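You operate a simulated robot arm through the tools that you are given. There is no shell and no other tool.

You run a simulated two-armed robot. Do the job below in one go: nothing can be reset, and whatever is moved stays where it is left.

## Task
Slide the green knob to the yellow mark and run the beam down to it.
Fine: open the narrow door, bring the green pointer on the mark, shut the door again, switch on, press Down till the beam halts; no Pull, Return or Zero; press Off at the end.

Only the result counts: the job must be done as asked and must still hold three seconds after the hand-in. Knocking over, shifting, dropping, spilling or breaking anything else fails it.

## Robot
Two 7-joint arms with fingered hands on one trunk that stands fixed in place. Base frame: the origin is at the foot of the trunk, x ahead of it, y to its left, z up. Units: mm, degrees, N and s.
The left shoulder is at [27, 182, 1375], the right one opposite. With the tool pointing down near the work surface each hand reaches from about 100 to 660 mm from the base axis, measured 20 degrees to its own side. Payload 3.8 kg a hand.
Tool frame (each hand has its own): the origin (TCP) lies between the finger pads and is the grasp point; the fingertips stand 30 mm ahead of it; z points along the fingers, y is the line along which they close. The gripper opens to 104 mm. The gripper's body begins 35 mm behind the TCP. The gripper is a hand of 4 fingers: y runs from the thumb to the fingers, the wrist lies at [-17, -104, -178] in the tool frame, and closing takes about 1.5 s.
Orientation is that of the tool frame in the base frame, as [roll, pitch, yaw] about the fixed x, y, z axes, in that order (R = Rz(yaw) Ry(pitch) Rx(roll)). With the fingers straight down and the wrist toward the robot, the tool's x, y and z point along [0, 1, 0], [1, 0, 0] and [0, 0, -1] of the base frame.

## Interface
- The arms move only by the tool nudge_tool. It takes "left_motion", "right_motion" or both (then of equal length, played together; a hand with none holds still); each is a list of rows, each an object of numbers (a shift or turn left out is 0, a gripper value left out holds the last): "ax", "ay", "az": the turn, a rotation vector about the tool's x, y, z in units of 120 degrees (1.0 is 120 degrees); "dx", "dy", "dz": the shift along the tool's x, y, z in units of 400 mm (1.0 is 400 mm). In form: [{"ax": .., "ay": .., "az": .., "dx": .., "dy": .., "dz": ..}, ...]. A call has 1 to 20 rows; each row is the pose to reach, as a shift and turn from the pose commanded when the call began, along the tool's axes at that moment. "left_hand" and "right_hand" are, for a hand that has rows, the gripper command, from -1 (shut) to 1 (fully open), values between in proportion, set as the call begins (left out, the last holds). A call with a number of a shift or a turn outside -1 to 1 is refused whole. Rows are played at 5 a second. More than 50 mm and 8.6 degrees between two rows, or a gripper value outside its range, and nothing of the call is played. Where a pose cannot be reached the arm comes as near as it can. A force on the tool above 60 N (or 10 N above the force at the start of the call, whichever is more), or a blocked arm, ends the call early, and 0.2 s more pass. The fingers move at their own pace (about 72 mm/s each) and stop on an object; they squeeze with about 21 N. The grip force told is the motor's: it shows also when the fingers shut on nothing. Time passes only in rows, and 0.2 s behind the last, so rows that repeat a pose let the fingers close. It gives the time, the measured TCP pose, the force on the tool (base axes), the opening and the grip force at its end, in the units of the frame above (readings bear some noise), with the torque about the TCP (base axes, N m) and any sound that the robot's microphone picked up.
- Cameras (640 x 400 px; columns grow to the right, rows downward): "scene" is now at [100.8, -45.6, 1583.5]; the picture's right is [-0.47, -0.88, 0.00], its down [-0.24, 0.13, -0.96] and it looks along [0.85, -0.45, -0.27] (base axes); focal length 214 px, centre (320, 200). "left" rides on the left gripper at [-66, -90, -126] in its tool frame; the picture's right is [-0.78, -0.30, 0.56], its down [0.57, -0.70, 0.42] and it looks along [0.26, 0.65, 0.71] (tool axes); focal length 275 px, centre (320, 200). "right" rides on the right gripper at [66, -90, -126] in its tool frame; the picture's right is [-0.78, 0.30, -0.56], its down [-0.57, -0.70, 0.42] and it looks along [-0.27, 0.65, 0.71] (tool axes); focal length 275 px, centre (320, 200). There is no depth. A picture from a camera that has moved, and an enlarged one, comes with that camera's place and axes in the base frame and with its lens.
- snapshot(camera): a new picture of that camera. No time passes.
- lift_body(by): slides the trunk up (or, below 0, down) by that many mm; the arms and the scene camera ride with it, the base frame stays. It gives what a move gives, with no picture.
- curl_fingers(index, middle, ring, thumb_bend, thumb_turn, hand): sets how far each is bent, from 0 (flat) to 1 (curled in); at 0.3 the hand is open as for a grip, at 0.7 the pads meet at the TCP. One left out holds its place. A second passes; each finger stops where it meets its share of the squeeze, and holds until it gets a number again. A gripper value or a shape takes the hand back. It gives what a move gives, with no picture; readings hold the bend of each and the force on the fingers (four entries, about 0 where the hand has none), thumb and palm. thumb_turn goes from beside the hand (0) to across from the fingers (1), as for a grip.
- hand_shape(shape, hand): the hand has 4 fingers and takes this shape, open, in about a second: jaw (thumb against the fingers, like two jaws); tri (thumb and two fingers); tip (a fingertip pinch); poke (one finger out to press); point (the index stretched); flat (the hand flat); cup (the hand cupped); fist (a fist). The gripper value then closes the fingers along that shape, each until it touches; the sizes above hold for jaw. It gives what a move gives, with no picture.
- aim_head(pan, tilt): turns the head with the scene camera to pan (to the left, within 86 degrees either way) and tilt (down, from -29 to 69), counted from straight ahead of the robot. It gives what a move gives.
- inspect(camera, box): a new picture of the part [left, top, right, bottom] of that camera's present view, enlarged. No time passes.
- hand_in(): hands the job in; it is judged then, once.

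Nothing tells you positions but the pictures and the camera data. Unless the task says otherwise, let go and move clear before handing in.

The tools are called after "Call:" by a JSON object that holds its "name" and its "arguments". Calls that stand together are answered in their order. nudge_tool: Moves the arms, as the interface text tells. Its arguments: {"type":"object","properties":{"left_motion":{"type":"array","items":{"type":"object","properties":{"ax":{"type":"number"},"ay":{"type":"number"},"az":{"type":"number"},"dx":{"type":"number"},"dy":{"type":"number"},"dz":{"type":"number"}}}},"left_hand":{"type":"number"},"right_motion":{"type":"array","items":{"type":"object","properties":{"ax":{"type":"number"},"ay":{"type":"number"},"az":{"type":"number"},"dx":{"type":"number"},"dy":{"type":"number"},"dz":{"type":"number"}}}},"right_hand":{"type":"number"}},"required":[]} The other tools are called the same way: lift_body (by) slides the trunk up or down; hand_shape (shape, hand) gives the hand a shape; curl_fingers (index, middle, ring, thumb_bend, thumb_turn, hand) moves the fingers one by one; aim_head (pan, tilt) turns the head that bears the scene camera; snapshot (camera) takes a picture; inspect (camera, box) takes an enlarged picture of a part of a camera's view; hand_in () hands the job in.

At the start:

```text
t: 0.0
left_tcp_pos: [361.9, -47.9, 1561.0]
left_orientation: [-180.0, 0.1, 90.0]
left_force: [-0.3, -0.2, 0.1]
left_moment: [-0.02, 0.02, 0.01]
left_finger_gap: 103.7
left_grasp_force: 0.0
left_shape: jaw
left_bend: [0.3, 0.3, 0.3, 0.3, 0.97]
left_finger forces: [0.0, 0.0, 0.1, 0.0, 0.0, 0.1]
right_tcp_pos: [290.6, -318.0, 1626.6]
right_orientation: [-180.0, -0.1, 90.1]
right_force: [0.2, 0.2, -0.7]
right_moment: [-0.03, -0.02, 0.02]
right_finger_gap: 103.3
right_grasp_force: 0.0
right_shape: jaw
right_bend: [0.3, 0.3, 0.3, 0.3, 0.97]
right_finger forces: [0.0, 0.0, 0.0, 0.0, 0.0, 0.0]
trunk travel left (down, up): [-525.0, 231.0]
head pan, tilt: [-28.1, 15.7]
```

scene: 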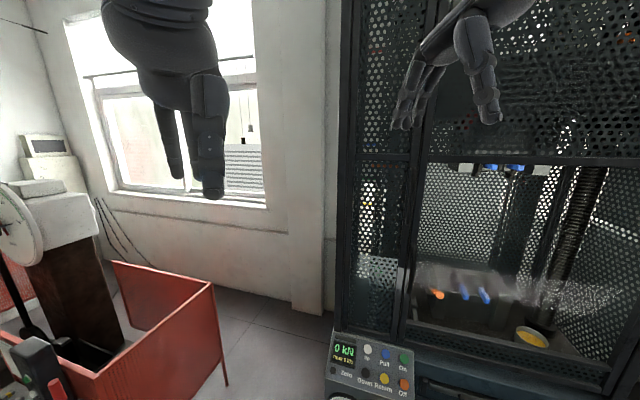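
right: 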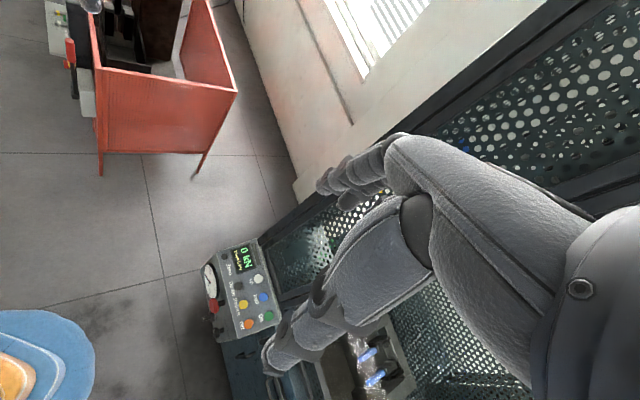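
left: 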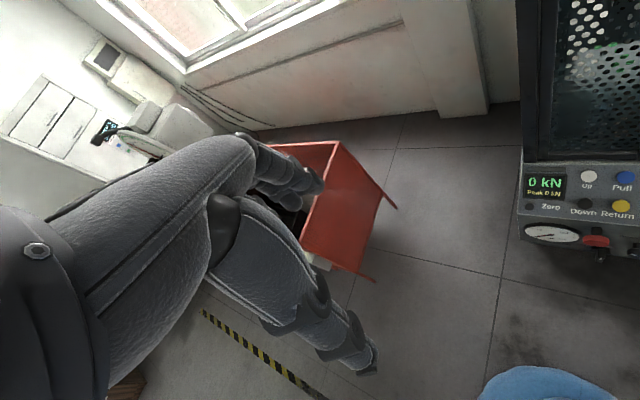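

I see a caged test press to the front-right with a control panel (0 kN; Up, Pull, On, Zero, Down, Return, Off). First I take closer looks at the cage, the narrow door and the panel.

Call:
{"name": "inspect", "arguments": {"camera": "scene", "box": [320, 0, 640, 200]}}

Call:
{"name": "inspect", "arguments": {"camera": "scene", "box": [320, 200, 640, 400]}}

Call:
{"name": "aim_head", "arguments": {"pan": -45, "tilt": 25}}

Call:
{"name": "snapshot", "arguments": {"camera": "scene"}}

```text
2.00 times, centred on (480, 100) of scene
camera zoom: at [100.8, -45.6, 1583.5], right [-0.47, -0.88, 0.0], down [-0.24, 0.13, -0.96], along [0.85, -0.45, -0.27], focal length 429 px, centre (0, 400)
```

zoom: 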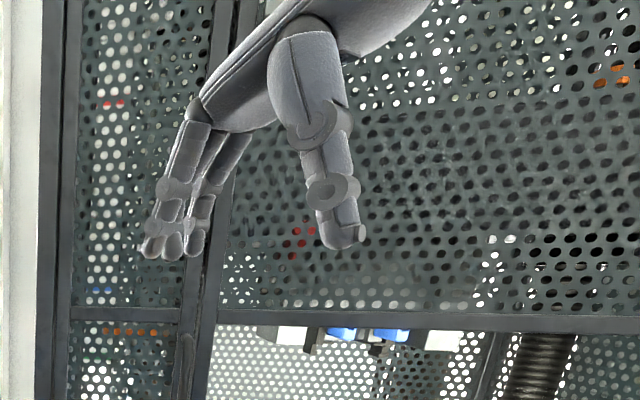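

```text
2.00 times, centred on (480, 300) of scene
camera zoom: at [100.8, -45.6, 1583.5], right [-0.47, -0.88, 0.0], down [-0.24, 0.13, -0.96], along [0.85, -0.45, -0.27], focal length 429 px, centre (0, 0)
```

zoom: 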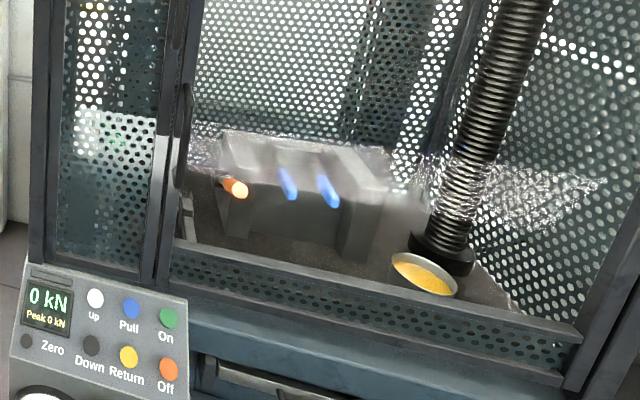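

```text
t: 0.8
left_tcp_pos: [361.4, -48.7, 1560.5]
left_orientation: [180.0, 0.1, 90.1]
left_force: [-0.6, 0.2, -0.1]
left_moment: [-0.01, -0.01, -0.01]
left_finger_gap: 103.6
left_grasp_force: 0.0
left_shape: jaw
left_bend: [0.3, 0.3, 0.3, 0.3, 0.97]
left_finger forces: [0.0, 0.1, 0.1, 0.0, 0.0, 0.0]
right_tcp_pos: [290.0, -317.5, 1625.9]
right_orientation: [180.0, -0.1, 90.0]
right_force: [-0.5, 1.0, -0.4]
right_moment: [-0.02, 0.03, 0.0]
right_finger_gap: 103.5
right_grasp_force: 0.1
right_shape: jaw
right_bend: [0.3, 0.3, 0.3, 0.3, 0.97]
right_finger forces: [0.0, 0.0, 0.0, 0.0, 0.0, 0.1]
trunk travel left (down, up): [-525.0, 231.0]
head pan, tilt: [-45.0, 25.0]
```

```text
taken
camera scene: at [83.6, -66.7, 1568.5], right [-0.71, -0.71, 0.0], down [-0.3, 0.3, -0.91], along [0.64, -0.64, -0.42], focal length 214 px, centre (320, 200)
```

scene: 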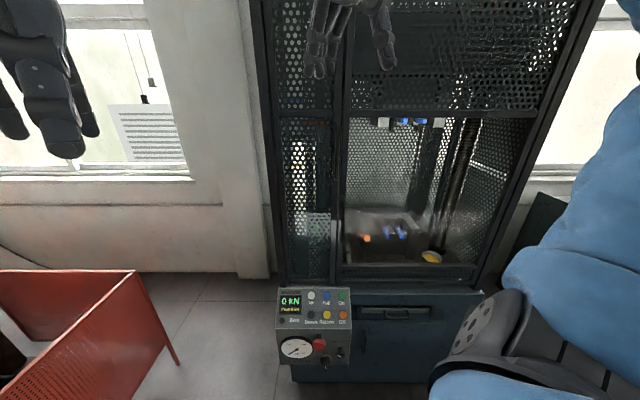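

The machine sits diagonally ahead-right; the narrow door is the left cage panel. I zoom in to read the door, scale and handles.

Call:
{"name": "inspect", "arguments": {"camera": "scene", "box": [260, 100, 420, 200]}}

Call:
{"name": "inspect", "arguments": {"camera": "scene", "box": [260, 180, 420, 280]}}

Call:
{"name": "inspect", "arguments": {"camera": "scene", "box": [260, 280, 420, 380]}}

Call:
{"name": "inspect", "arguments": {"camera": "scene", "box": [240, 0, 400, 100]}}

Call:
{"name": "inspect", "arguments": {"camera": "scene", "box": [400, 80, 640, 400]}}

```text
4.00 times, centred on (340, 150) of scene
camera zoom: at [83.6, -66.7, 1568.5], right [-0.71, -0.71, 0.0], down [-0.3, 0.3, -0.91], along [0.64, -0.64, -0.42], focal length 858 px, centre (240, 400)
```

zoom: 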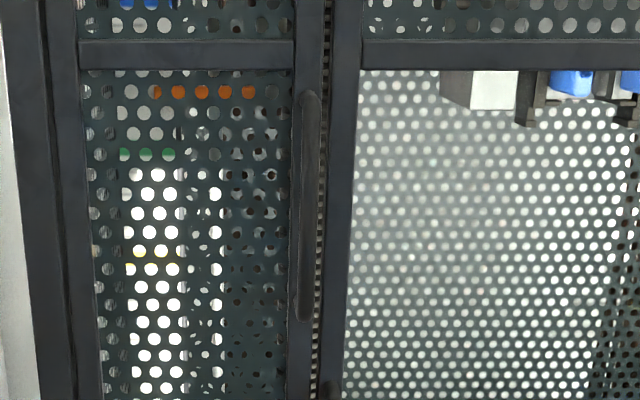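

```text
4.00 times, centred on (340, 230) of scene
camera zoom: at [83.6, -66.7, 1568.5], right [-0.71, -0.71, 0.0], down [-0.3, 0.3, -0.91], along [0.64, -0.64, -0.42], focal length 858 px, centre (240, 80)
```

zoom: 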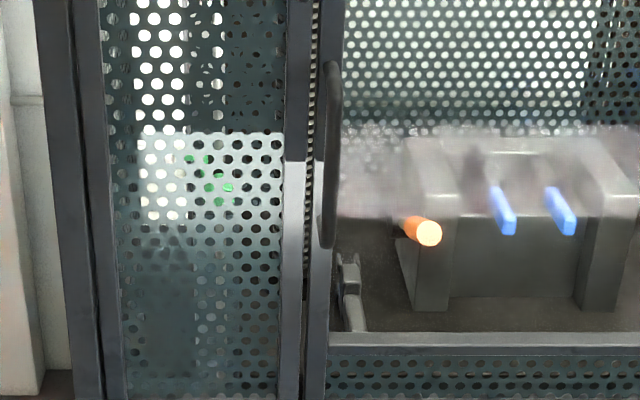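

```text
4.00 times, centred on (340, 330) of scene
camera zoom: at [83.6, -66.7, 1568.5], right [-0.71, -0.71, 0.0], down [-0.3, 0.3, -0.91], along [0.64, -0.64, -0.42], focal length 858 px, centre (240, -320)
```

zoom: 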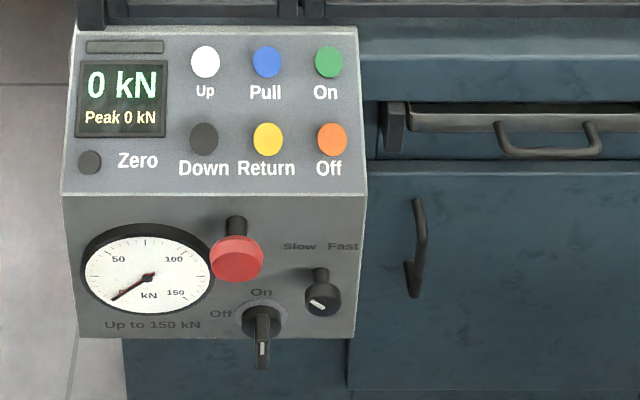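

```text
4.00 times, centred on (320, 50) of scene
camera zoom: at [83.6, -66.7, 1568.5], right [-0.71, -0.71, 0.0], down [-0.3, 0.3, -0.91], along [0.64, -0.64, -0.42], focal length 858 px, centre (320, 800)
```

zoom: 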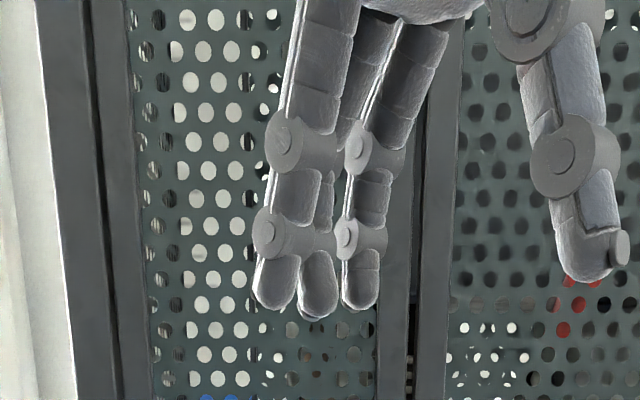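

```text
1.25 times, centred on (520, 240) of scene
camera zoom: at [83.6, -66.7, 1568.5], right [-0.71, -0.71, 0.0], down [-0.3, 0.3, -0.91], along [0.64, -0.64, -0.42], focal length 268 px, centre (70, 150)
```

zoom: 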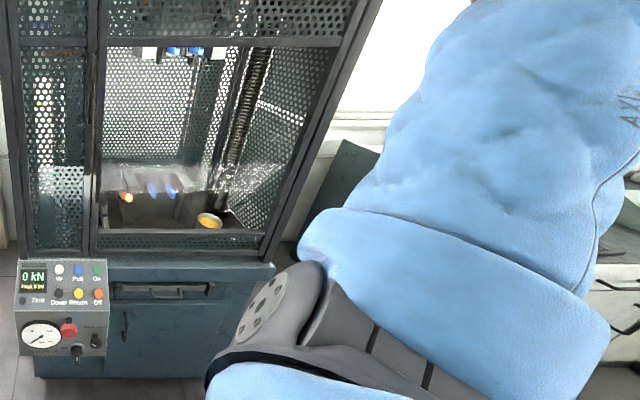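

The machine's front faces the robot squarely along the 45° right diagonal, panel buttons near [487,-600,800], narrow-door handle higher up (z≈1320–1500). I begin turning the right hand towards the machine, away from anything.

Call:
{"name": "nudge_tool", "arguments": {"right_motion": [{"az": 0.06, "dz": 0.03}, {"az": 0.12, "dz": 0.07}, {"az": 0.18, "dz": 0.1}, {"az": 0.24, "dz": 0.14}, {"az": 0.31, "dz": 0.18}, {"az": 0.375, "dz": 0.22}]}}

Call:
{"name": "snapshot", "arguments": {"camera": "right"}}

Call:
{"name": "snapshot", "arguments": {"camera": "scene"}}

```text
t: 2.2
left_tcp_pos: [361.2, -48.2, 1560.3]
left_orientation: [-180.0, 0.1, 90.1]
left_force: [-1.1, 0.0, 0.1]
left_moment: [0.01, -0.01, 0.0]
left_finger_gap: 103.7
left_grasp_force: 0.1
left_shape: jaw
left_bend: [0.3, 0.3, 0.3, 0.3, 0.97]
left_finger forces: [0.0, 0.1, 0.1, 0.0, 0.0, 0.1]
right_tcp_pos: [290.5, -318.6, 1538.0]
right_orientation: [179.9, -0.1, 44.8]
right_force: [-0.4, -0.2, 0.2]
right_moment: [0.01, -0.04, 0.01]
right_finger_gap: 103.6
right_grasp_force: 0.0
right_shape: jaw
right_bend: [0.3, 0.3, 0.3, 0.3, 0.97]
right_finger forces: [0.1, 0.1, 0.0, 0.0, 0.0, 0.1]
trunk travel left (down, up): [-525.0, 231.0]
head pan, tilt: [-45.0, 25.0]
```

```text
taken
camera right: at [273.2, -208.1, 1663.0], right [-0.34, -0.76, 0.56], down [-0.9, 0.09, -0.42], along [0.27, -0.65, -0.71], focal length 275 px, centre (320, 200)
```

right: 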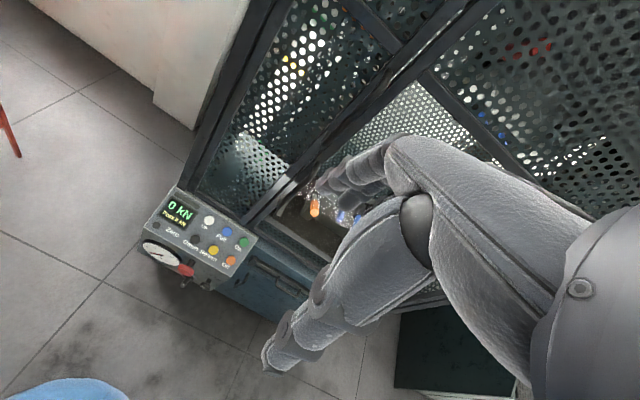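

```text
taken
camera scene: at [83.7, -66.2, 1568.5], right [-0.71, -0.71, 0.0], down [-0.3, 0.3, -0.91], along [0.64, -0.64, -0.42], focal length 214 px, centre (320, 200)
```

scene: 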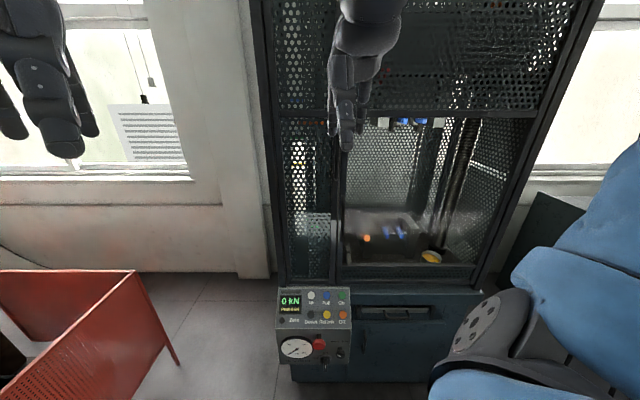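

From the right camera the narrow door is visible obliquely. I zoom in there for the column marks.

Call:
{"name": "inspect", "arguments": {"camera": "right", "box": [180, 0, 420, 150]}}

Call:
{"name": "inspect", "arguments": {"camera": "right", "box": [130, 150, 370, 300]}}

Call:
{"name": "inspect", "arguments": {"camera": "scene", "box": [265, 110, 345, 160]}}

Call:
{"name": "inspect", "arguments": {"camera": "scene", "box": [265, 155, 345, 205]}}

Call:
{"name": "inspect", "arguments": {"camera": "scene", "box": [265, 0, 345, 50]}}

Call:
{"name": "inspect", "arguments": {"camera": "scene", "box": [265, 205, 345, 255]}}

```text
2.67 times, centred on (300, 75) of right
camera zoom: at [273.2, -208.1, 1663.0], right [-0.34, -0.76, 0.56], down [-0.9, 0.09, -0.42], along [0.27, -0.65, -0.71], focal length 734 px, centre (373, 533)
```

zoom: 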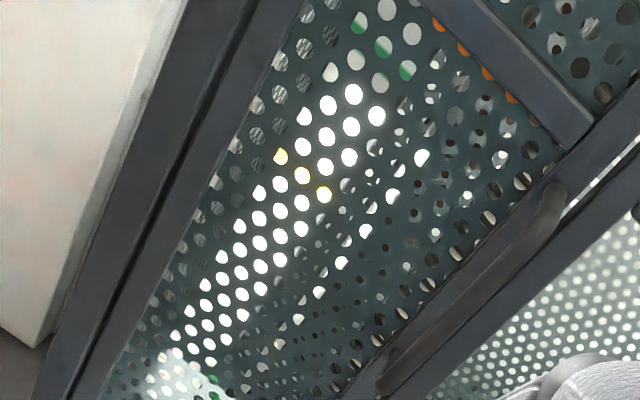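

```text
2.67 times, centred on (250, 225) of right
camera zoom: at [273.2, -208.1, 1663.0], right [-0.34, -0.76, 0.56], down [-0.9, 0.09, -0.42], along [0.27, -0.65, -0.71], focal length 734 px, centre (507, 133)
```

zoom: 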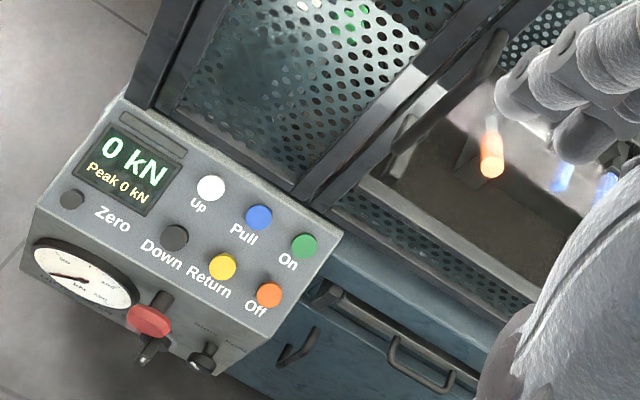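

```text
8.00 times, centred on (305, 135) of scene
camera zoom: at [83.7, -66.2, 1568.5], right [-0.71, -0.71, 0.0], down [-0.3, 0.3, -0.91], along [0.64, -0.64, -0.42], focal length 1716 px, centre (440, 720)
```

zoom: 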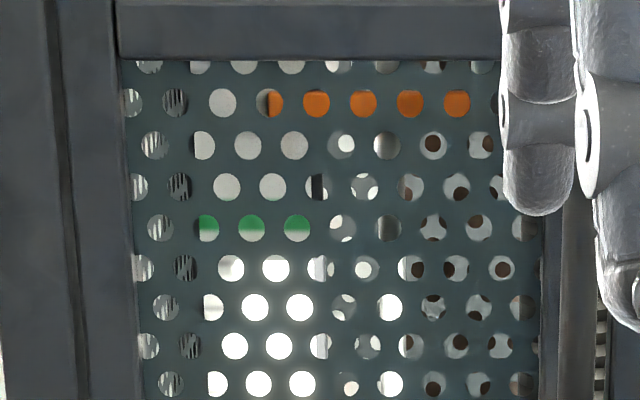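

```text
8.00 times, centred on (305, 180) of scene
camera zoom: at [83.7, -66.2, 1568.5], right [-0.71, -0.71, 0.0], down [-0.3, 0.3, -0.91], along [0.64, -0.64, -0.42], focal length 1716 px, centre (440, 360)
```

zoom: 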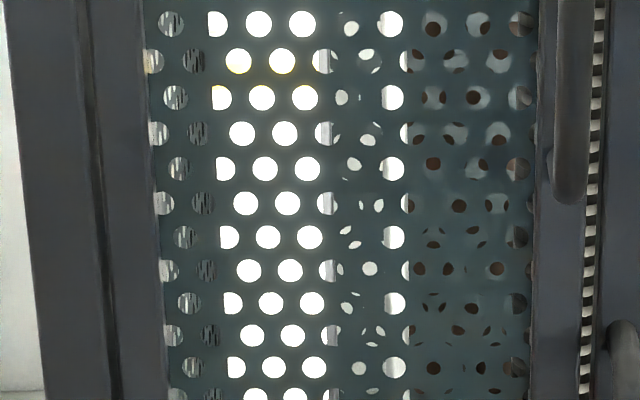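

```text
8.00 times, centred on (305, 25) of scene
camera zoom: at [83.7, -66.2, 1568.5], right [-0.71, -0.71, 0.0], down [-0.3, 0.3, -0.91], along [0.64, -0.64, -0.42], focal length 1716 px, centre (440, 1600)
```

zoom: 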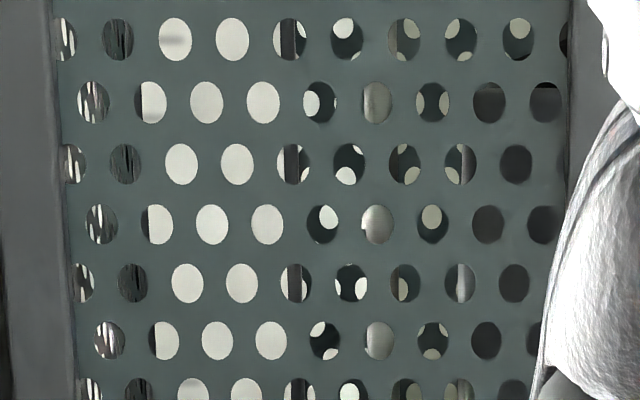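

```text
8.00 times, centred on (305, 230) of scene
camera zoom: at [83.7, -66.2, 1568.5], right [-0.71, -0.71, 0.0], down [-0.3, 0.3, -0.91], along [0.64, -0.64, -0.42], focal length 1716 px, centre (440, -40)
```

zoom: 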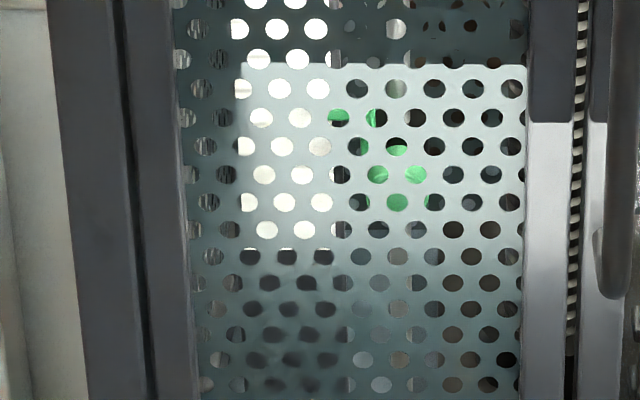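

The green knob is on a vertical rod behind the narrow door (about z 1105), the yellow mark at z≈1351 on a white scale; the door's bar handle is at about a=42, f=779 in the machine frame, z 1329–1506. I turn the right hand to a handshake pose in front of that handle.

Call:
{"name": "nudge_tool", "arguments": {"right_motion": [{"ax": -0.0385, "ay": 0.0385, "az": 0.0385, "dx": -0.0037, "dy": 0.043, "dz": 0.0205}, {"ax": -0.077, "ay": 0.077, "az": 0.077, "dx": -0.0073, "dy": 0.086, "dz": 0.041}, {"ax": -0.1155, "ay": 0.1155, "az": 0.1155, "dx": -0.011, "dy": 0.129, "dz": 0.0615}, {"ax": -0.154, "ay": 0.154, "az": 0.154, "dx": -0.0147, "dy": 0.173, "dz": 0.082}, {"ax": -0.1925, "ay": 0.1925, "az": 0.1925, "dx": -0.0183, "dy": 0.216, "dz": 0.1025}, {"ax": -0.231, "ay": 0.231, "az": 0.231, "dx": -0.022, "dy": 0.259, "dz": 0.123}, {"ax": -0.2695, "ay": 0.2695, "az": 0.2695, "dx": -0.0257, "dy": 0.302, "dz": 0.1435}, {"ax": -0.308, "ay": 0.308, "az": 0.308, "dx": -0.0293, "dy": 0.345, "dz": 0.164}, {"ax": -0.3465, "ay": 0.3465, "az": 0.3465, "dx": -0.033, "dy": 0.388, "dz": 0.1845}, {"ax": -0.385, "ay": 0.385, "az": 0.385, "dx": -0.0367, "dy": 0.431, "dz": 0.205}, {"ax": -0.4235, "ay": 0.4235, "az": 0.4235, "dx": -0.0403, "dy": 0.475, "dz": 0.2255}, {"ax": -0.462, "ay": 0.462, "az": 0.462, "dx": -0.044, "dy": 0.518, "dz": 0.246}, {"ax": -0.5005, "ay": 0.5005, "az": 0.5005, "dx": -0.0477, "dy": 0.561, "dz": 0.2665}, {"ax": -0.539, "ay": 0.539, "az": 0.539, "dx": -0.0513, "dy": 0.604, "dz": 0.287}, {"ax": -0.5774, "ay": 0.5774, "az": 0.5774, "dx": -0.055, "dy": 0.6475, "dz": 0.3075}]}}

Call:
{"name": "snapshot", "arguments": {"camera": "right"}}

Call:
{"name": "snapshot", "arguments": {"camera": "scene"}}

```text
t: 5.4
left_tcp_pos: [363.6, -49.0, 1560.4]
left_orientation: [-179.9, 0.2, 90.1]
left_force: [0.4, 0.1, -0.8]
left_moment: [-0.03, 0.0, -0.01]
left_finger_gap: 103.8
left_grasp_force: 0.0
left_shape: jaw
left_bend: [0.3, 0.3, 0.3, 0.3, 0.97]
left_finger forces: [0.0, 0.0, 0.1, 0.0, 0.0, 0.0]
right_tcp_pos: [456.6, -517.0, 1415.8]
right_orientation: [-129.6, -89.8, -95.4]
right_force: [0.1, -0.5, -0.2]
right_moment: [0.01, 0.02, -0.03]
right_finger_gap: 103.6
right_grasp_force: 0.1
right_shape: jaw
right_bend: [0.3, 0.3, 0.3, 0.3, 0.97]
right_finger forces: [0.0, 0.1, 0.0, 0.0, 0.0, 0.0]
trunk travel left (down, up): [-525.0, 231.0]
head pan, tilt: [-45.0, 25.0]
```

```text
taken
camera right: at [432.0, -365.3, 1479.6], right [-0.6, 0.19, -0.78], down [0.8, 0.19, -0.57], along [0.04, -0.96, -0.27], focal length 275 px, centre (320, 200)
```

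right: 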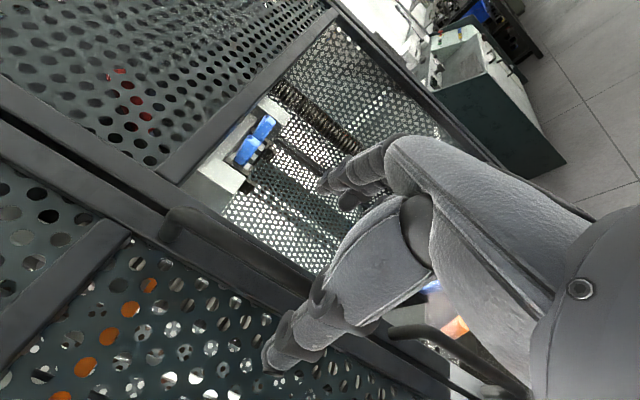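

```text
taken
camera scene: at [84.8, -67.1, 1568.3], right [-0.71, -0.71, 0.0], down [-0.3, 0.3, -0.91], along [0.64, -0.64, -0.42], focal length 214 px, centre (320, 200)
```

scene: 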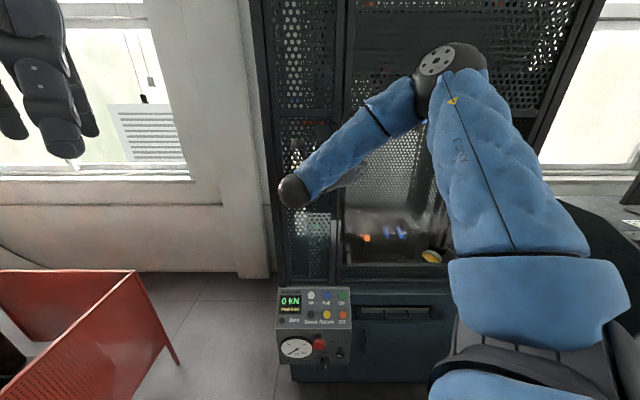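

The hand is in place about 90 mm before the handle. I zoom in to verify bar alignment.

Call:
{"name": "inspect", "arguments": {"camera": "right", "box": [80, 130, 400, 330]}}

Call:
{"name": "inspect", "arguments": {"camera": "scene", "box": [260, 100, 420, 200]}}

```text
2.00 times, centred on (240, 230) of right
camera zoom: at [432.0, -365.3, 1479.6], right [-0.6, 0.19, -0.78], down [0.8, 0.19, -0.57], along [0.04, -0.96, -0.27], focal length 551 px, centre (480, 140)
```

zoom: 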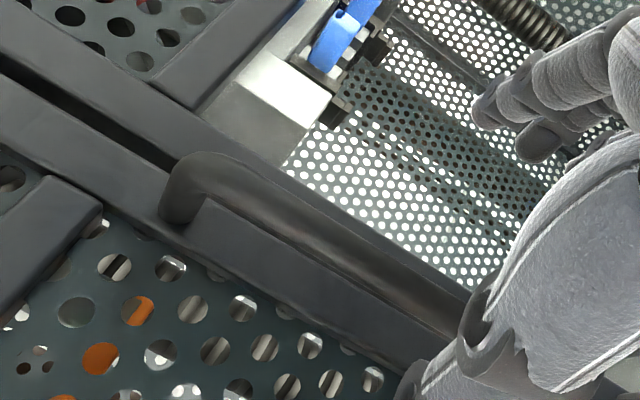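

```text
4.00 times, centred on (340, 150) of scene
camera zoom: at [84.8, -67.1, 1568.3], right [-0.71, -0.71, 0.0], down [-0.3, 0.3, -0.91], along [0.64, -0.64, -0.42], focal length 858 px, centre (240, 400)
```

zoom: 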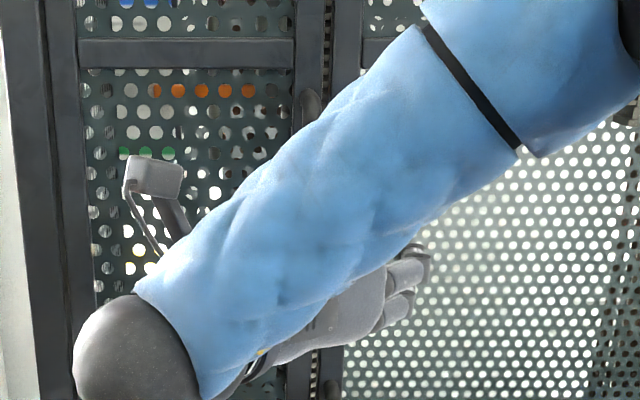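

The bar stands ~50 mm off the door, at roughly f≈750. I advance 60 mm straight in and check.

Call:
{"name": "nudge_tool", "arguments": {"right_motion": [{"dz": 0.04}, {"dz": 0.08}, {"dz": 0.12}, {"dz": 0.15}]}}

Call:
{"name": "snapshot", "arguments": {"camera": "right"}}

```text
t: 6.4
left_tcp_pos: [363.0, -48.4, 1559.2]
left_orientation: [-180.0, 0.2, 90.1]
left_force: [0.4, 0.3, -0.2]
left_moment: [0.03, 0.0, 0.0]
left_finger_gap: 103.5
left_grasp_force: 0.1
left_shape: jaw
left_bend: [0.3, 0.3, 0.3, 0.3, 0.97]
left_finger forces: [0.0, 0.0, 0.0, 0.0, 0.0, 0.0]
right_tcp_pos: [500.6, -559.8, 1414.2]
right_orientation: [167.6, -89.9, -32.6]
right_force: [-0.6, -0.8, 0.2]
right_moment: [-0.02, 0.02, 0.0]
right_finger_gap: 103.5
right_grasp_force: 0.1
right_shape: jaw
right_bend: [0.3, 0.3, 0.3, 0.3, 0.97]
right_finger forces: [0.0, 0.1, 0.1, 0.0, 0.0, 0.1]
trunk travel left (down, up): [-525.0, 231.0]
head pan, tilt: [-45.0, 25.0]
```

```text
taken
camera right: at [474.7, -407.8, 1480.4], right [-0.6, 0.19, -0.77], down [0.8, 0.2, -0.57], along [0.04, -0.96, -0.27], focal length 275 px, centre (320, 200)
```

right: 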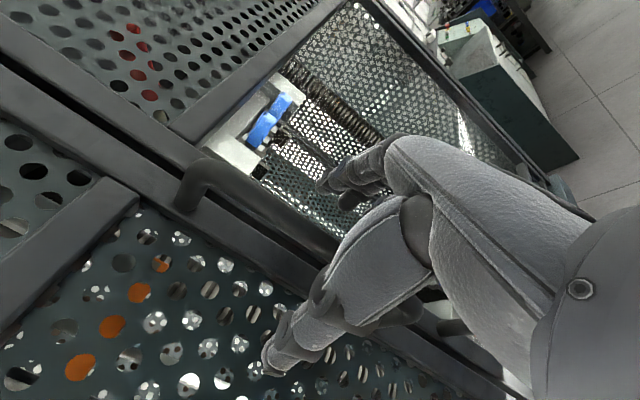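

Call:
{"name": "inspect", "arguments": {"camera": "right", "box": [80, 130, 400, 330]}}

```text
2.00 times, centred on (240, 230) of right
camera zoom: at [474.7, -407.8, 1480.4], right [-0.6, 0.19, -0.77], down [0.8, 0.2, -0.57], along [0.04, -0.96, -0.27], focal length 551 px, centre (480, 140)
```

zoom: 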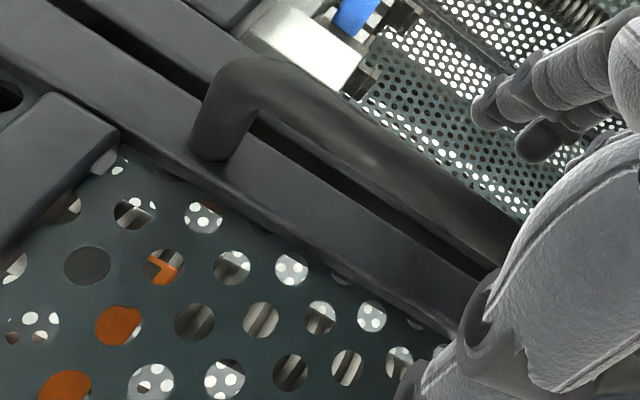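

The bar centre triangulates to f≈775, a≈47, z up to 1506; I move in another 22 mm (4 mm right) and then close.

Call:
{"name": "nudge_tool", "arguments": {"right_motion": [{"dz": 0.02, "dy": 0.005}, {"dz": 0.04, "dy": 0.01}, {"dz": 0.055, "dy": 0.01}]}}

Call:
{"name": "inspect", "arguments": {"camera": "right", "box": [160, 130, 480, 330]}}

Call:
{"name": "inspect", "arguments": {"camera": "scene", "box": [270, 100, 430, 200]}}

```text
t: 7.2
left_tcp_pos: [358.1, -42.7, 1560.8]
left_orientation: [179.9, 0.2, 90.1]
left_force: [0.3, 0.4, 0.4]
left_moment: [0.0, -0.01, 0.04]
left_finger_gap: 103.5
left_grasp_force: 0.0
left_shape: jaw
left_bend: [0.3, 0.3, 0.3, 0.3, 0.97]
left_finger forces: [0.0, 0.0, 0.1, 0.0, 0.1, 0.0]
right_tcp_pos: [508.1, -573.7, 1416.4]
right_orientation: [160.9, -89.9, -25.9]
right_force: [-15.8, 23.4, -6.7]
right_moment: [0.72, -0.03, -1.54]
right_finger_gap: 101.9
right_grasp_force: 0.0
right_shape: jaw
right_bend: [0.3, 0.3, 0.3, 0.3, 0.97]
right_finger forces: [0.2, 26.4, 0.1, 0.0, 0.2, 0.0]
trunk travel left (down, up): [-525.0, 231.0]
head pan, tilt: [-45.0, 25.0]
```

```text
2.00 times, centred on (320, 230) of right
camera zoom: at [483.3, -420.6, 1481.2], right [-0.6, 0.19, -0.77], down [0.8, 0.19, -0.57], along [0.04, -0.96, -0.27], focal length 551 px, centre (320, 140)
```

zoom: 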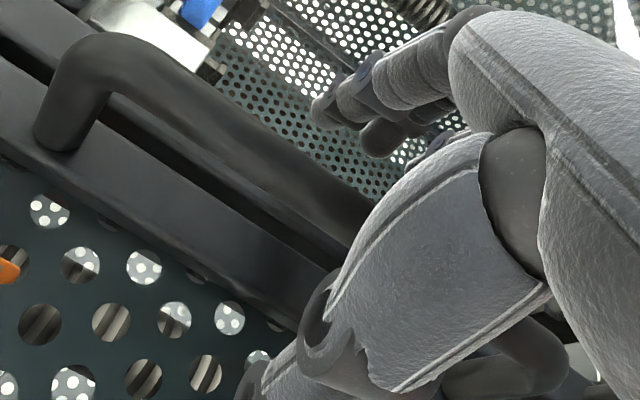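

```text
4.00 times, centred on (350, 150) of scene
camera zoom: at [80.4, -62.0, 1568.7], right [-0.71, -0.71, 0.0], down [-0.3, 0.3, -0.91], along [0.64, -0.64, -0.42], focal length 858 px, centre (200, 400)
```

zoom: 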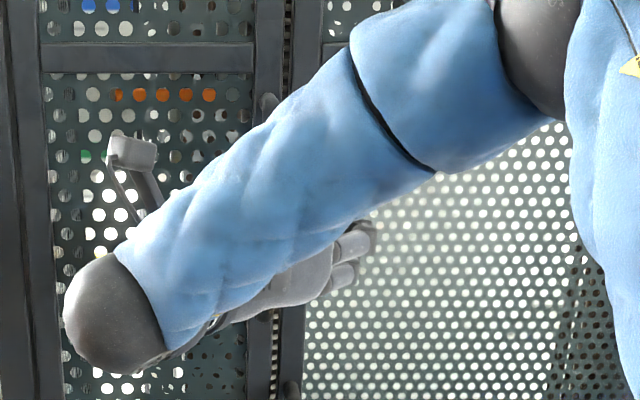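

The middle finger touches the wide door's frame lightly; I back off 12 mm and close the fingers on the bar.

Call:
{"name": "nudge_tool", "arguments": {"right_motion": [{"dz": -0.03}, {"dz": -0.03}]}}

Call:
{"name": "nudge_tool", "arguments": {"right_hand": -1, "right_motion": [{"dz": 0}, {"dz": 0}, {"dz": 0}, {"dz": 0}, {"dz": 0}, {"dz": 0}, {"dz": 0}, {"dz": 0}]}}

Call:
{"name": "snapshot", "arguments": {"camera": "right"}}

```text
t: 7.8
left_tcp_pos: [360.5, -46.4, 1561.0]
left_orientation: [-180.0, 0.1, 90.1]
left_force: [0.3, -0.4, 0.3]
left_moment: [0.0, -0.01, 0.01]
left_finger_gap: 103.6
left_grasp_force: 0.0
left_shape: jaw
left_bend: [0.3, 0.3, 0.3, 0.3, 0.97]
left_finger forces: [0.0, 0.0, 0.1, 0.0, 0.0, 0.0]
right_tcp_pos: [503.7, -569.0, 1416.1]
right_orientation: [19.5, -89.9, 115.5]
right_force: [1.1, 0.4, 0.2]
right_moment: [0.0, 0.0, 0.04]
right_finger_gap: 103.7
right_grasp_force: 0.1
right_shape: jaw
right_bend: [0.3, 0.3, 0.3, 0.3, 0.97]
right_finger forces: [0.0, 0.0, 0.0, 0.0, 0.0, 0.0]
trunk travel left (down, up): [-525.0, 231.0]
head pan, tilt: [-45.0, 25.0]
```

```text
t: 9.6
left_tcp_pos: [362.4, -46.4, 1559.6]
left_orientation: [-179.8, 0.2, 90.1]
left_force: [0.4, -1.2, 0.9]
left_moment: [0.0, -0.01, 0.02]
left_finger_gap: 103.6
left_grasp_force: 0.1
left_shape: jaw
left_bend: [0.3, 0.3, 0.3, 0.3, 0.97]
left_finger forces: [0.1, 0.1, 0.0, 0.1, 0.0, 0.0]
right_tcp_pos: [505.6, -569.6, 1415.1]
right_orientation: [162.1, -89.9, -27.2]
right_force: [5.7, 2.5, 0.3]
right_moment: [0.01, 0.04, -0.08]
right_finger_gap: 0.0
right_grasp_force: 20.7
right_shape: jaw
right_bend: [0.7, 0.7, 0.7, 0.74, 1.0]
right_finger forces: [0.0, 0.1, 0.0, 0.0, 6.2, 0.0]
trunk travel left (down, up): [-525.0, 231.0]
head pan, tilt: [-45.0, 25.0]
```

```text
taken
camera right: at [479.4, -416.9, 1479.9], right [-0.6, 0.18, -0.78], down [0.8, 0.2, -0.57], along [0.05, -0.96, -0.27], focal length 275 px, centre (320, 200)
```

right: 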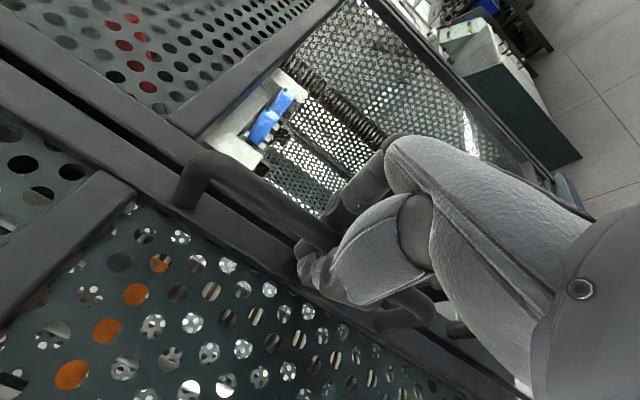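

Call:
{"name": "inspect", "arguments": {"camera": "right", "box": [160, 120, 480, 320]}}

Call:
{"name": "inspect", "arguments": {"camera": "scene", "box": [270, 100, 430, 200]}}

```text
2.00 times, centred on (320, 220) of right
camera zoom: at [479.4, -416.9, 1479.9], right [-0.6, 0.18, -0.78], down [0.8, 0.2, -0.57], along [0.05, -0.96, -0.27], focal length 551 px, centre (320, 160)
```

zoom: 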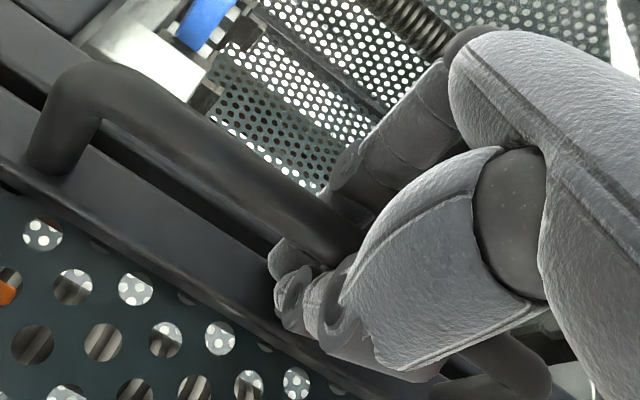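

```text
4.00 times, centred on (350, 150) of scene
camera zoom: at [84.9, -66.0, 1568.4], right [-0.71, -0.71, 0.0], down [-0.3, 0.3, -0.91], along [0.64, -0.64, -0.42], focal length 858 px, centre (200, 400)
```

zoom: 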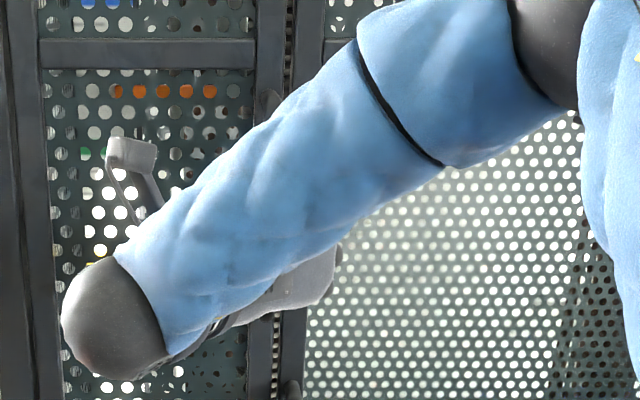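

The fingers have closed around behind the bar, hooking it. I pull gently along the door's arc (hinge taken at left, a≈-162).

Call:
{"name": "nudge_tool", "arguments": {"right_motion": [{"dy": -0.0025, "dz": -0.011, "ax": -0.01}, {"dy": -0.0055, "dz": -0.0227, "ax": -0.0208}, {"dy": -0.0085, "dz": -0.034, "ax": -0.031}, {"dy": -0.0118, "dz": -0.0448, "ax": -0.0417}, {"dy": -0.0195, "dz": -0.067, "ax": -0.0625}, {"dy": -0.0275, "dz": -0.0885, "ax": -0.0833}]}}

Call:
{"name": "snapshot", "arguments": {"camera": "right"}}

Call:
{"name": "snapshot", "arguments": {"camera": "scene"}}

```text
t: 11.0
left_tcp_pos: [363.8, -47.4, 1560.1]
left_orientation: [-179.8, 0.1, 90.1]
left_force: [-0.3, 0.1, 0.2]
left_moment: [-0.02, -0.02, -0.01]
left_finger_gap: 103.9
left_grasp_force: 0.0
left_shape: jaw
left_bend: [0.3, 0.3, 0.3, 0.3, 0.97]
left_finger forces: [0.0, 0.1, 0.0, 0.0, 0.0, 0.1]
right_tcp_pos: [488.3, -535.3, 1414.9]
right_orientation: [128.1, -89.9, -3.3]
right_force: [6.4, 1.3, 2.2]
right_moment: [0.05, -0.02, -0.09]
right_finger_gap: 0.3
right_grasp_force: 21.4
right_shape: jaw
right_bend: [0.7, 0.7, 0.7, 0.74, 1.0]
right_finger forces: [0.0, 0.1, 0.1, 0.0, 6.4, 0.1]
trunk travel left (down, up): [-525.0, 231.0]
head pan, tilt: [-45.0, 25.0]
```

```text
taken
camera right: at [489.8, -381.3, 1479.4], right [-0.56, 0.29, -0.77], down [0.82, 0.05, -0.57], along [-0.12, -0.96, -0.27], focal length 275 px, centre (320, 200)
```

right: 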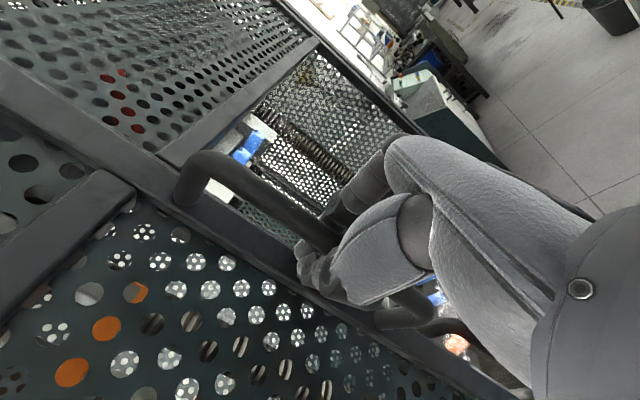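

```text
taken
camera scene: at [85.2, -66.3, 1568.4], right [-0.71, -0.71, 0.0], down [-0.3, 0.3, -0.91], along [0.64, -0.64, -0.42], focal length 214 px, centre (320, 200)
```

scene: 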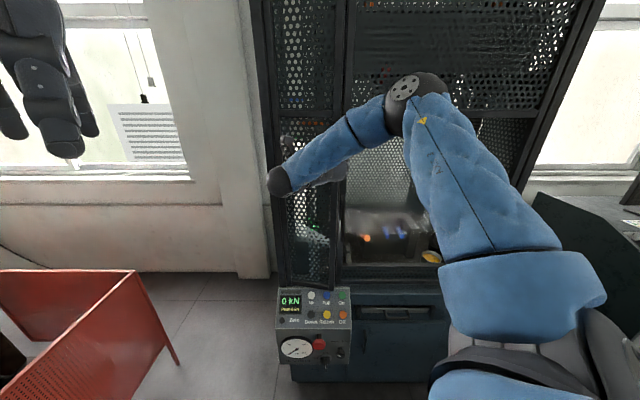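

The door is swinging with the hand. I continue along the arc.

Call:
{"name": "nudge_tool", "arguments": {"right_motion": [{"dy": -0.0055, "dz": -0.0227, "ax": -0.0208}, {"dy": -0.0118, "dz": -0.0448, "ax": -0.0417}, {"dy": -0.0195, "dz": -0.067, "ax": -0.0625}, {"dy": -0.0275, "dz": -0.0885, "ax": -0.0833}, {"dy": -0.037, "dz": -0.11, "ax": -0.104}, {"dy": -0.0468, "dz": -0.131, "ax": -0.125}, {"dy": -0.058, "dz": -0.151, "ax": -0.146}, {"dy": -0.07, "dz": -0.171, "ax": -0.1667}, {"dy": -0.083, "dz": -0.19, "ax": -0.1875}, {"dy": -0.0963, "dz": -0.2092, "ax": -0.2083}]}}

Call:
{"name": "snapshot", "arguments": {"camera": "right"}}

Call:
{"name": "snapshot", "arguments": {"camera": "scene"}}

```text
t: 12.3
left_tcp_pos: [370.1, -45.1, 1557.5]
left_orientation: [-179.6, 0.3, 89.9]
left_force: [0.4, 0.3, 1.0]
left_moment: [0.04, -0.01, -0.02]
left_finger_gap: 103.7
left_grasp_force: 0.0
left_shape: jaw
left_bend: [0.3, 0.3, 0.3, 0.3, 0.97]
left_finger forces: [0.0, 0.1, 0.0, 0.0, 0.0, 0.1]
right_tcp_pos: [481.7, -560.5, 1411.1]
right_orientation: [-24.8, -89.0, 139.3]
right_force: [50.1, 22.9, 9.9]
right_moment: [0.12, 0.03, -0.4]
right_finger_gap: 5.2
right_grasp_force: 20.9
right_shape: jaw
right_bend: [0.7, 0.7, 0.7, 0.71, 0.98]
right_finger forces: [0.1, 0.0, 0.0, 0.0, 53.9, 0.0]
right hand out of reach, approached as far as the arm can: row 2, 3, 4, 5, 6
trunk travel left (down, up): [-525.0, 231.0]
head pan, tilt: [-45.0, 25.0]
stopped in row 6 (right hand): the force on the tool passed its limit at 62 N (the readings are from after the stop); the commanded pose is now the measured one
```

```text
taken
camera right: at [508.9, -407.8, 1474.1], right [-0.49, 0.37, -0.79], down [0.82, -0.1, -0.56], along [-0.29, -0.92, -0.26], focal length 275 px, centre (320, 200)
```

right: 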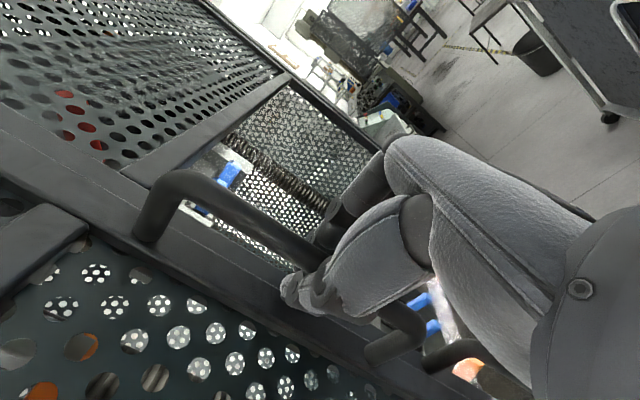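

```text
taken
camera scene: at [93.1, -62.3, 1568.0], right [-0.71, -0.71, 0.01], down [-0.3, 0.3, -0.91], along [0.64, -0.64, -0.42], focal length 214 px, centre (320, 200)
```

scene: 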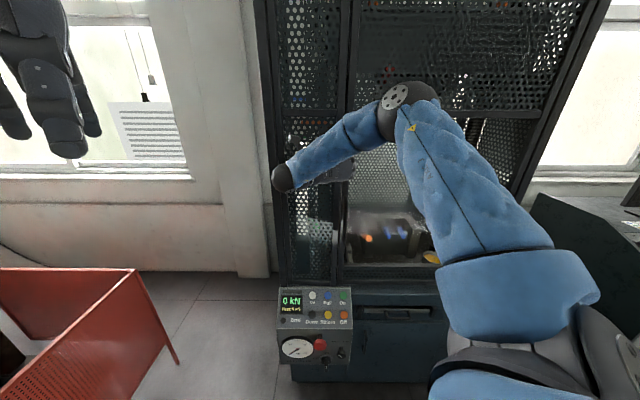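

The wrist ran out of turning range, so I turn the hand back to its original heading while pulling the door further along the arc.

Call:
{"name": "nudge_tool", "arguments": {"right_motion": [{"dy": -0.006, "dz": -0.015, "ax": 0.028}, {"dy": -0.014, "dz": -0.035, "ax": 0.056}, {"dy": -0.024, "dz": -0.06, "ax": 0.084}, {"dy": -0.036, "dz": -0.088, "ax": 0.112}, {"dy": -0.048, "dz": -0.115, "ax": 0.14}, {"dy": -0.061, "dz": -0.14, "ax": 0.1667}]}}

Call:
{"name": "snapshot", "arguments": {"camera": "right"}}

Call:
{"name": "snapshot", "arguments": {"camera": "scene"}}

```text
t: 13.7
left_tcp_pos: [368.5, -47.5, 1559.5]
left_orientation: [-179.7, 0.2, 89.9]
left_force: [0.2, -0.7, 0.2]
left_moment: [0.02, 0.04, 0.01]
left_finger_gap: 103.7
left_grasp_force: 0.1
left_shape: jaw
left_bend: [0.3, 0.3, 0.3, 0.3, 0.97]
left_finger forces: [0.1, 0.0, 0.0, 0.0, 0.1, 0.1]
right_tcp_pos: [475.8, -504.8, 1408.7]
right_orientation: [-8.0, -89.0, 141.6]
right_force: [36.2, 2.3, 18.1]
right_moment: [0.37, 0.03, -0.84]
right_finger_gap: 0.2
right_grasp_force: 20.8
right_shape: jaw
right_bend: [0.7, 0.7, 0.7, 0.71, 0.97]
right_finger forces: [0.0, 0.1, 0.0, 0.0, 32.7, 0.0]
trunk travel left (down, up): [-525.0, 231.0]
head pan, tilt: [-45.0, 25.0]
```

```text
taken
camera right: at [452.9, -352.0, 1470.9], right [-0.59, 0.19, -0.78], down [0.81, 0.17, -0.57], along [0.03, -0.97, -0.25], focal length 275 px, centre (320, 200)
```

right: 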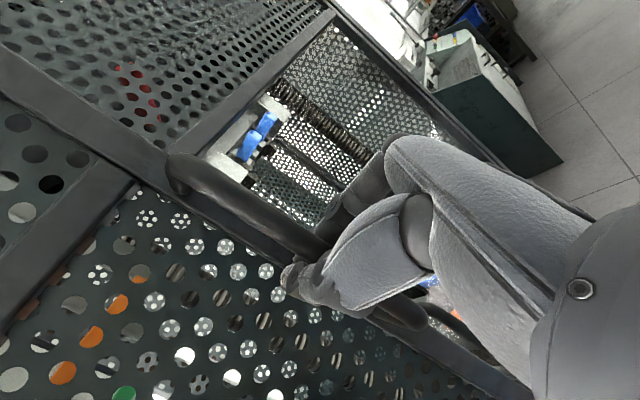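

```text
taken
camera scene: at [90.9, -64.7, 1568.2], right [-0.71, -0.71, 0.0], down [-0.3, 0.3, -0.91], along [0.64, -0.64, -0.42], focal length 214 px, centre (320, 200)
```

scene: 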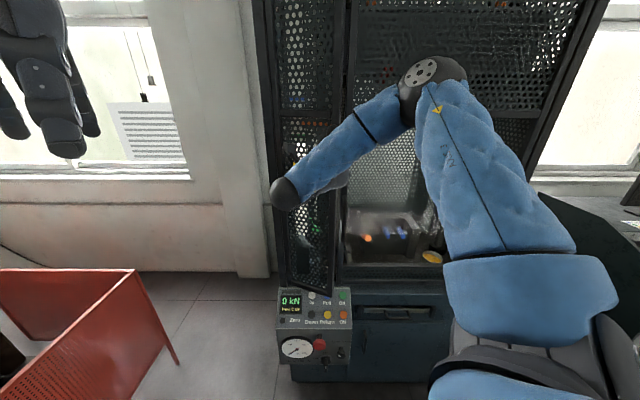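

The door is about 20° open. I keep pulling along the arc with fixed hand heading.

Call:
{"name": "nudge_tool", "arguments": {"right_motion": [{"dy": -0.014, "dz": -0.0185}, {"dy": -0.028, "dz": -0.037}, {"dy": -0.044, "dz": -0.054}, {"dy": -0.06, "dz": -0.071}, {"dy": -0.077, "dz": -0.087}, {"dy": -0.095, "dz": -0.103}]}}

Call:
{"name": "snapshot", "arguments": {"camera": "right"}}

Call:
{"name": "snapshot", "arguments": {"camera": "scene"}}

```text
t: 15.1
left_tcp_pos: [369.0, -46.8, 1557.6]
left_orientation: [-179.7, 0.1, 90.0]
left_force: [0.3, 0.8, -0.8]
left_moment: [0.02, -0.01, 0.03]
left_finger_gap: 103.8
left_grasp_force: 0.2
left_shape: jaw
left_bend: [0.3, 0.3, 0.3, 0.3, 0.97]
left_finger forces: [0.0, 0.1, 0.1, 0.0, 0.0, 0.0]
right_tcp_pos: [475.7, -483.8, 1407.1]
right_orientation: [-6.4, -89.2, 140.1]
right_force: [37.6, -0.7, 15.9]
right_moment: [0.36, 0.06, -0.84]
right_finger_gap: 0.2
right_grasp_force: 20.6
right_shape: jaw
right_bend: [0.7, 0.7, 0.7, 0.71, 0.97]
right_finger forces: [0.1, 0.0, 0.0, 0.1, 32.5, 0.0]
right hand out of reach, approached as far as the arm can: row 3, 4, 5, 6
trunk travel left (down, up): [-525.0, 231.0]
head pan, tilt: [-45.0, 25.0]
```

```text
taken
camera right: at [451.1, -330.8, 1470.7], right [-0.59, 0.19, -0.78], down [0.81, 0.17, -0.57], along [0.03, -0.97, -0.26], focal length 275 px, centre (320, 200)
```

right: 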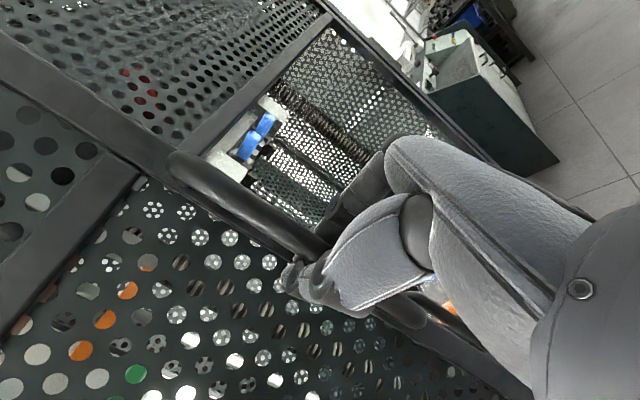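

```text
taken
camera scene: at [91.7, -65.6, 1568.1], right [-0.71, -0.71, 0.0], down [-0.3, 0.3, -0.9], along [0.64, -0.64, -0.43], focal length 214 px, centre (320, 200)
```

scene: 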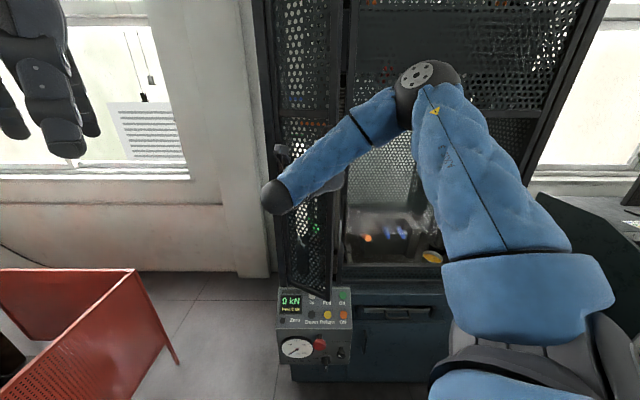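

The arm reaches its limit here with the door ~27° open. I release the bar now, and will then push the door wider from behind its free edge.

Call:
{"name": "nudge_tool", "arguments": {"right_hand": 1, "right_motion": [{"dz": 0.0, "ax": 0.0}, {"dz": 0.0}, {"dz": 0.0}, {"dz": 0.0}, {"dz": 0.0}, {"dz": 0.0}, {"dz": 0.0}, {"dz": 0.0}]}}

Call:
{"name": "snapshot", "arguments": {"camera": "right"}}

Call:
{"name": "inspect", "arguments": {"camera": "scene", "box": [240, 100, 400, 300]}}

```text
t: 16.9
left_tcp_pos: [362.0, -48.8, 1560.7]
left_orientation: [-180.0, 0.1, 90.0]
left_force: [0.9, 0.4, 0.6]
left_moment: [0.03, 0.0, 0.02]
left_finger_gap: 103.5
left_grasp_force: 0.1
left_shape: jaw
left_bend: [0.3, 0.3, 0.3, 0.3, 0.97]
left_finger forces: [0.1, 0.0, 0.0, 0.1, 0.1, 0.0]
right_tcp_pos: [466.6, -484.8, 1408.4]
right_orientation: [-35.6, -89.3, 168.9]
right_force: [0.7, 0.8, -1.1]
right_moment: [0.01, 0.0, 0.01]
right_finger_gap: 103.8
right_grasp_force: 0.0
right_shape: jaw
right_bend: [0.3, 0.3, 0.3, 0.3, 0.97]
right_finger forces: [0.1, 0.0, 0.0, 0.0, 0.1, 0.1]
trunk travel left (down, up): [-525.0, 231.0]
head pan, tilt: [-45.0, 25.0]
```

```text
taken
camera right: at [443.9, -332.4, 1472.4], right [-0.59, 0.2, -0.78], down [0.81, 0.17, -0.56], along [0.02, -0.96, -0.26], focal length 275 px, centre (320, 200)
```

right: 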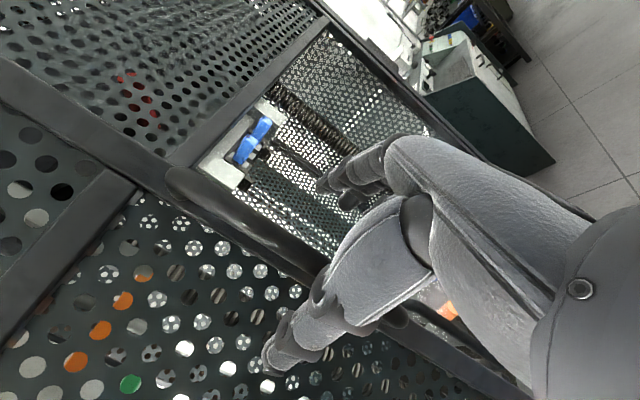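

```text
2.00 times, centred on (320, 200) of scene
camera zoom: at [84.0, -66.7, 1568.4], right [-0.71, -0.71, 0.0], down [-0.3, 0.3, -0.91], along [0.64, -0.64, -0.42], focal length 429 px, centre (320, 200)
```

zoom: 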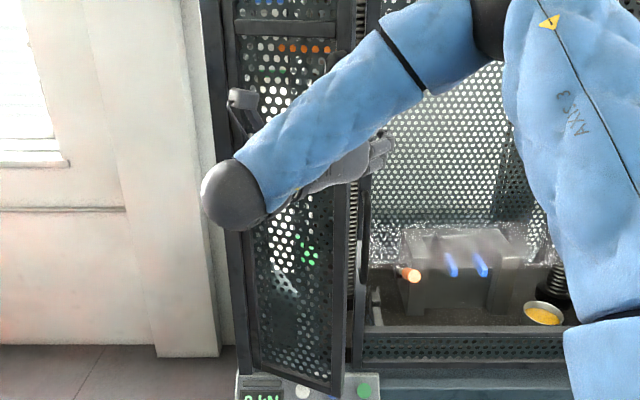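

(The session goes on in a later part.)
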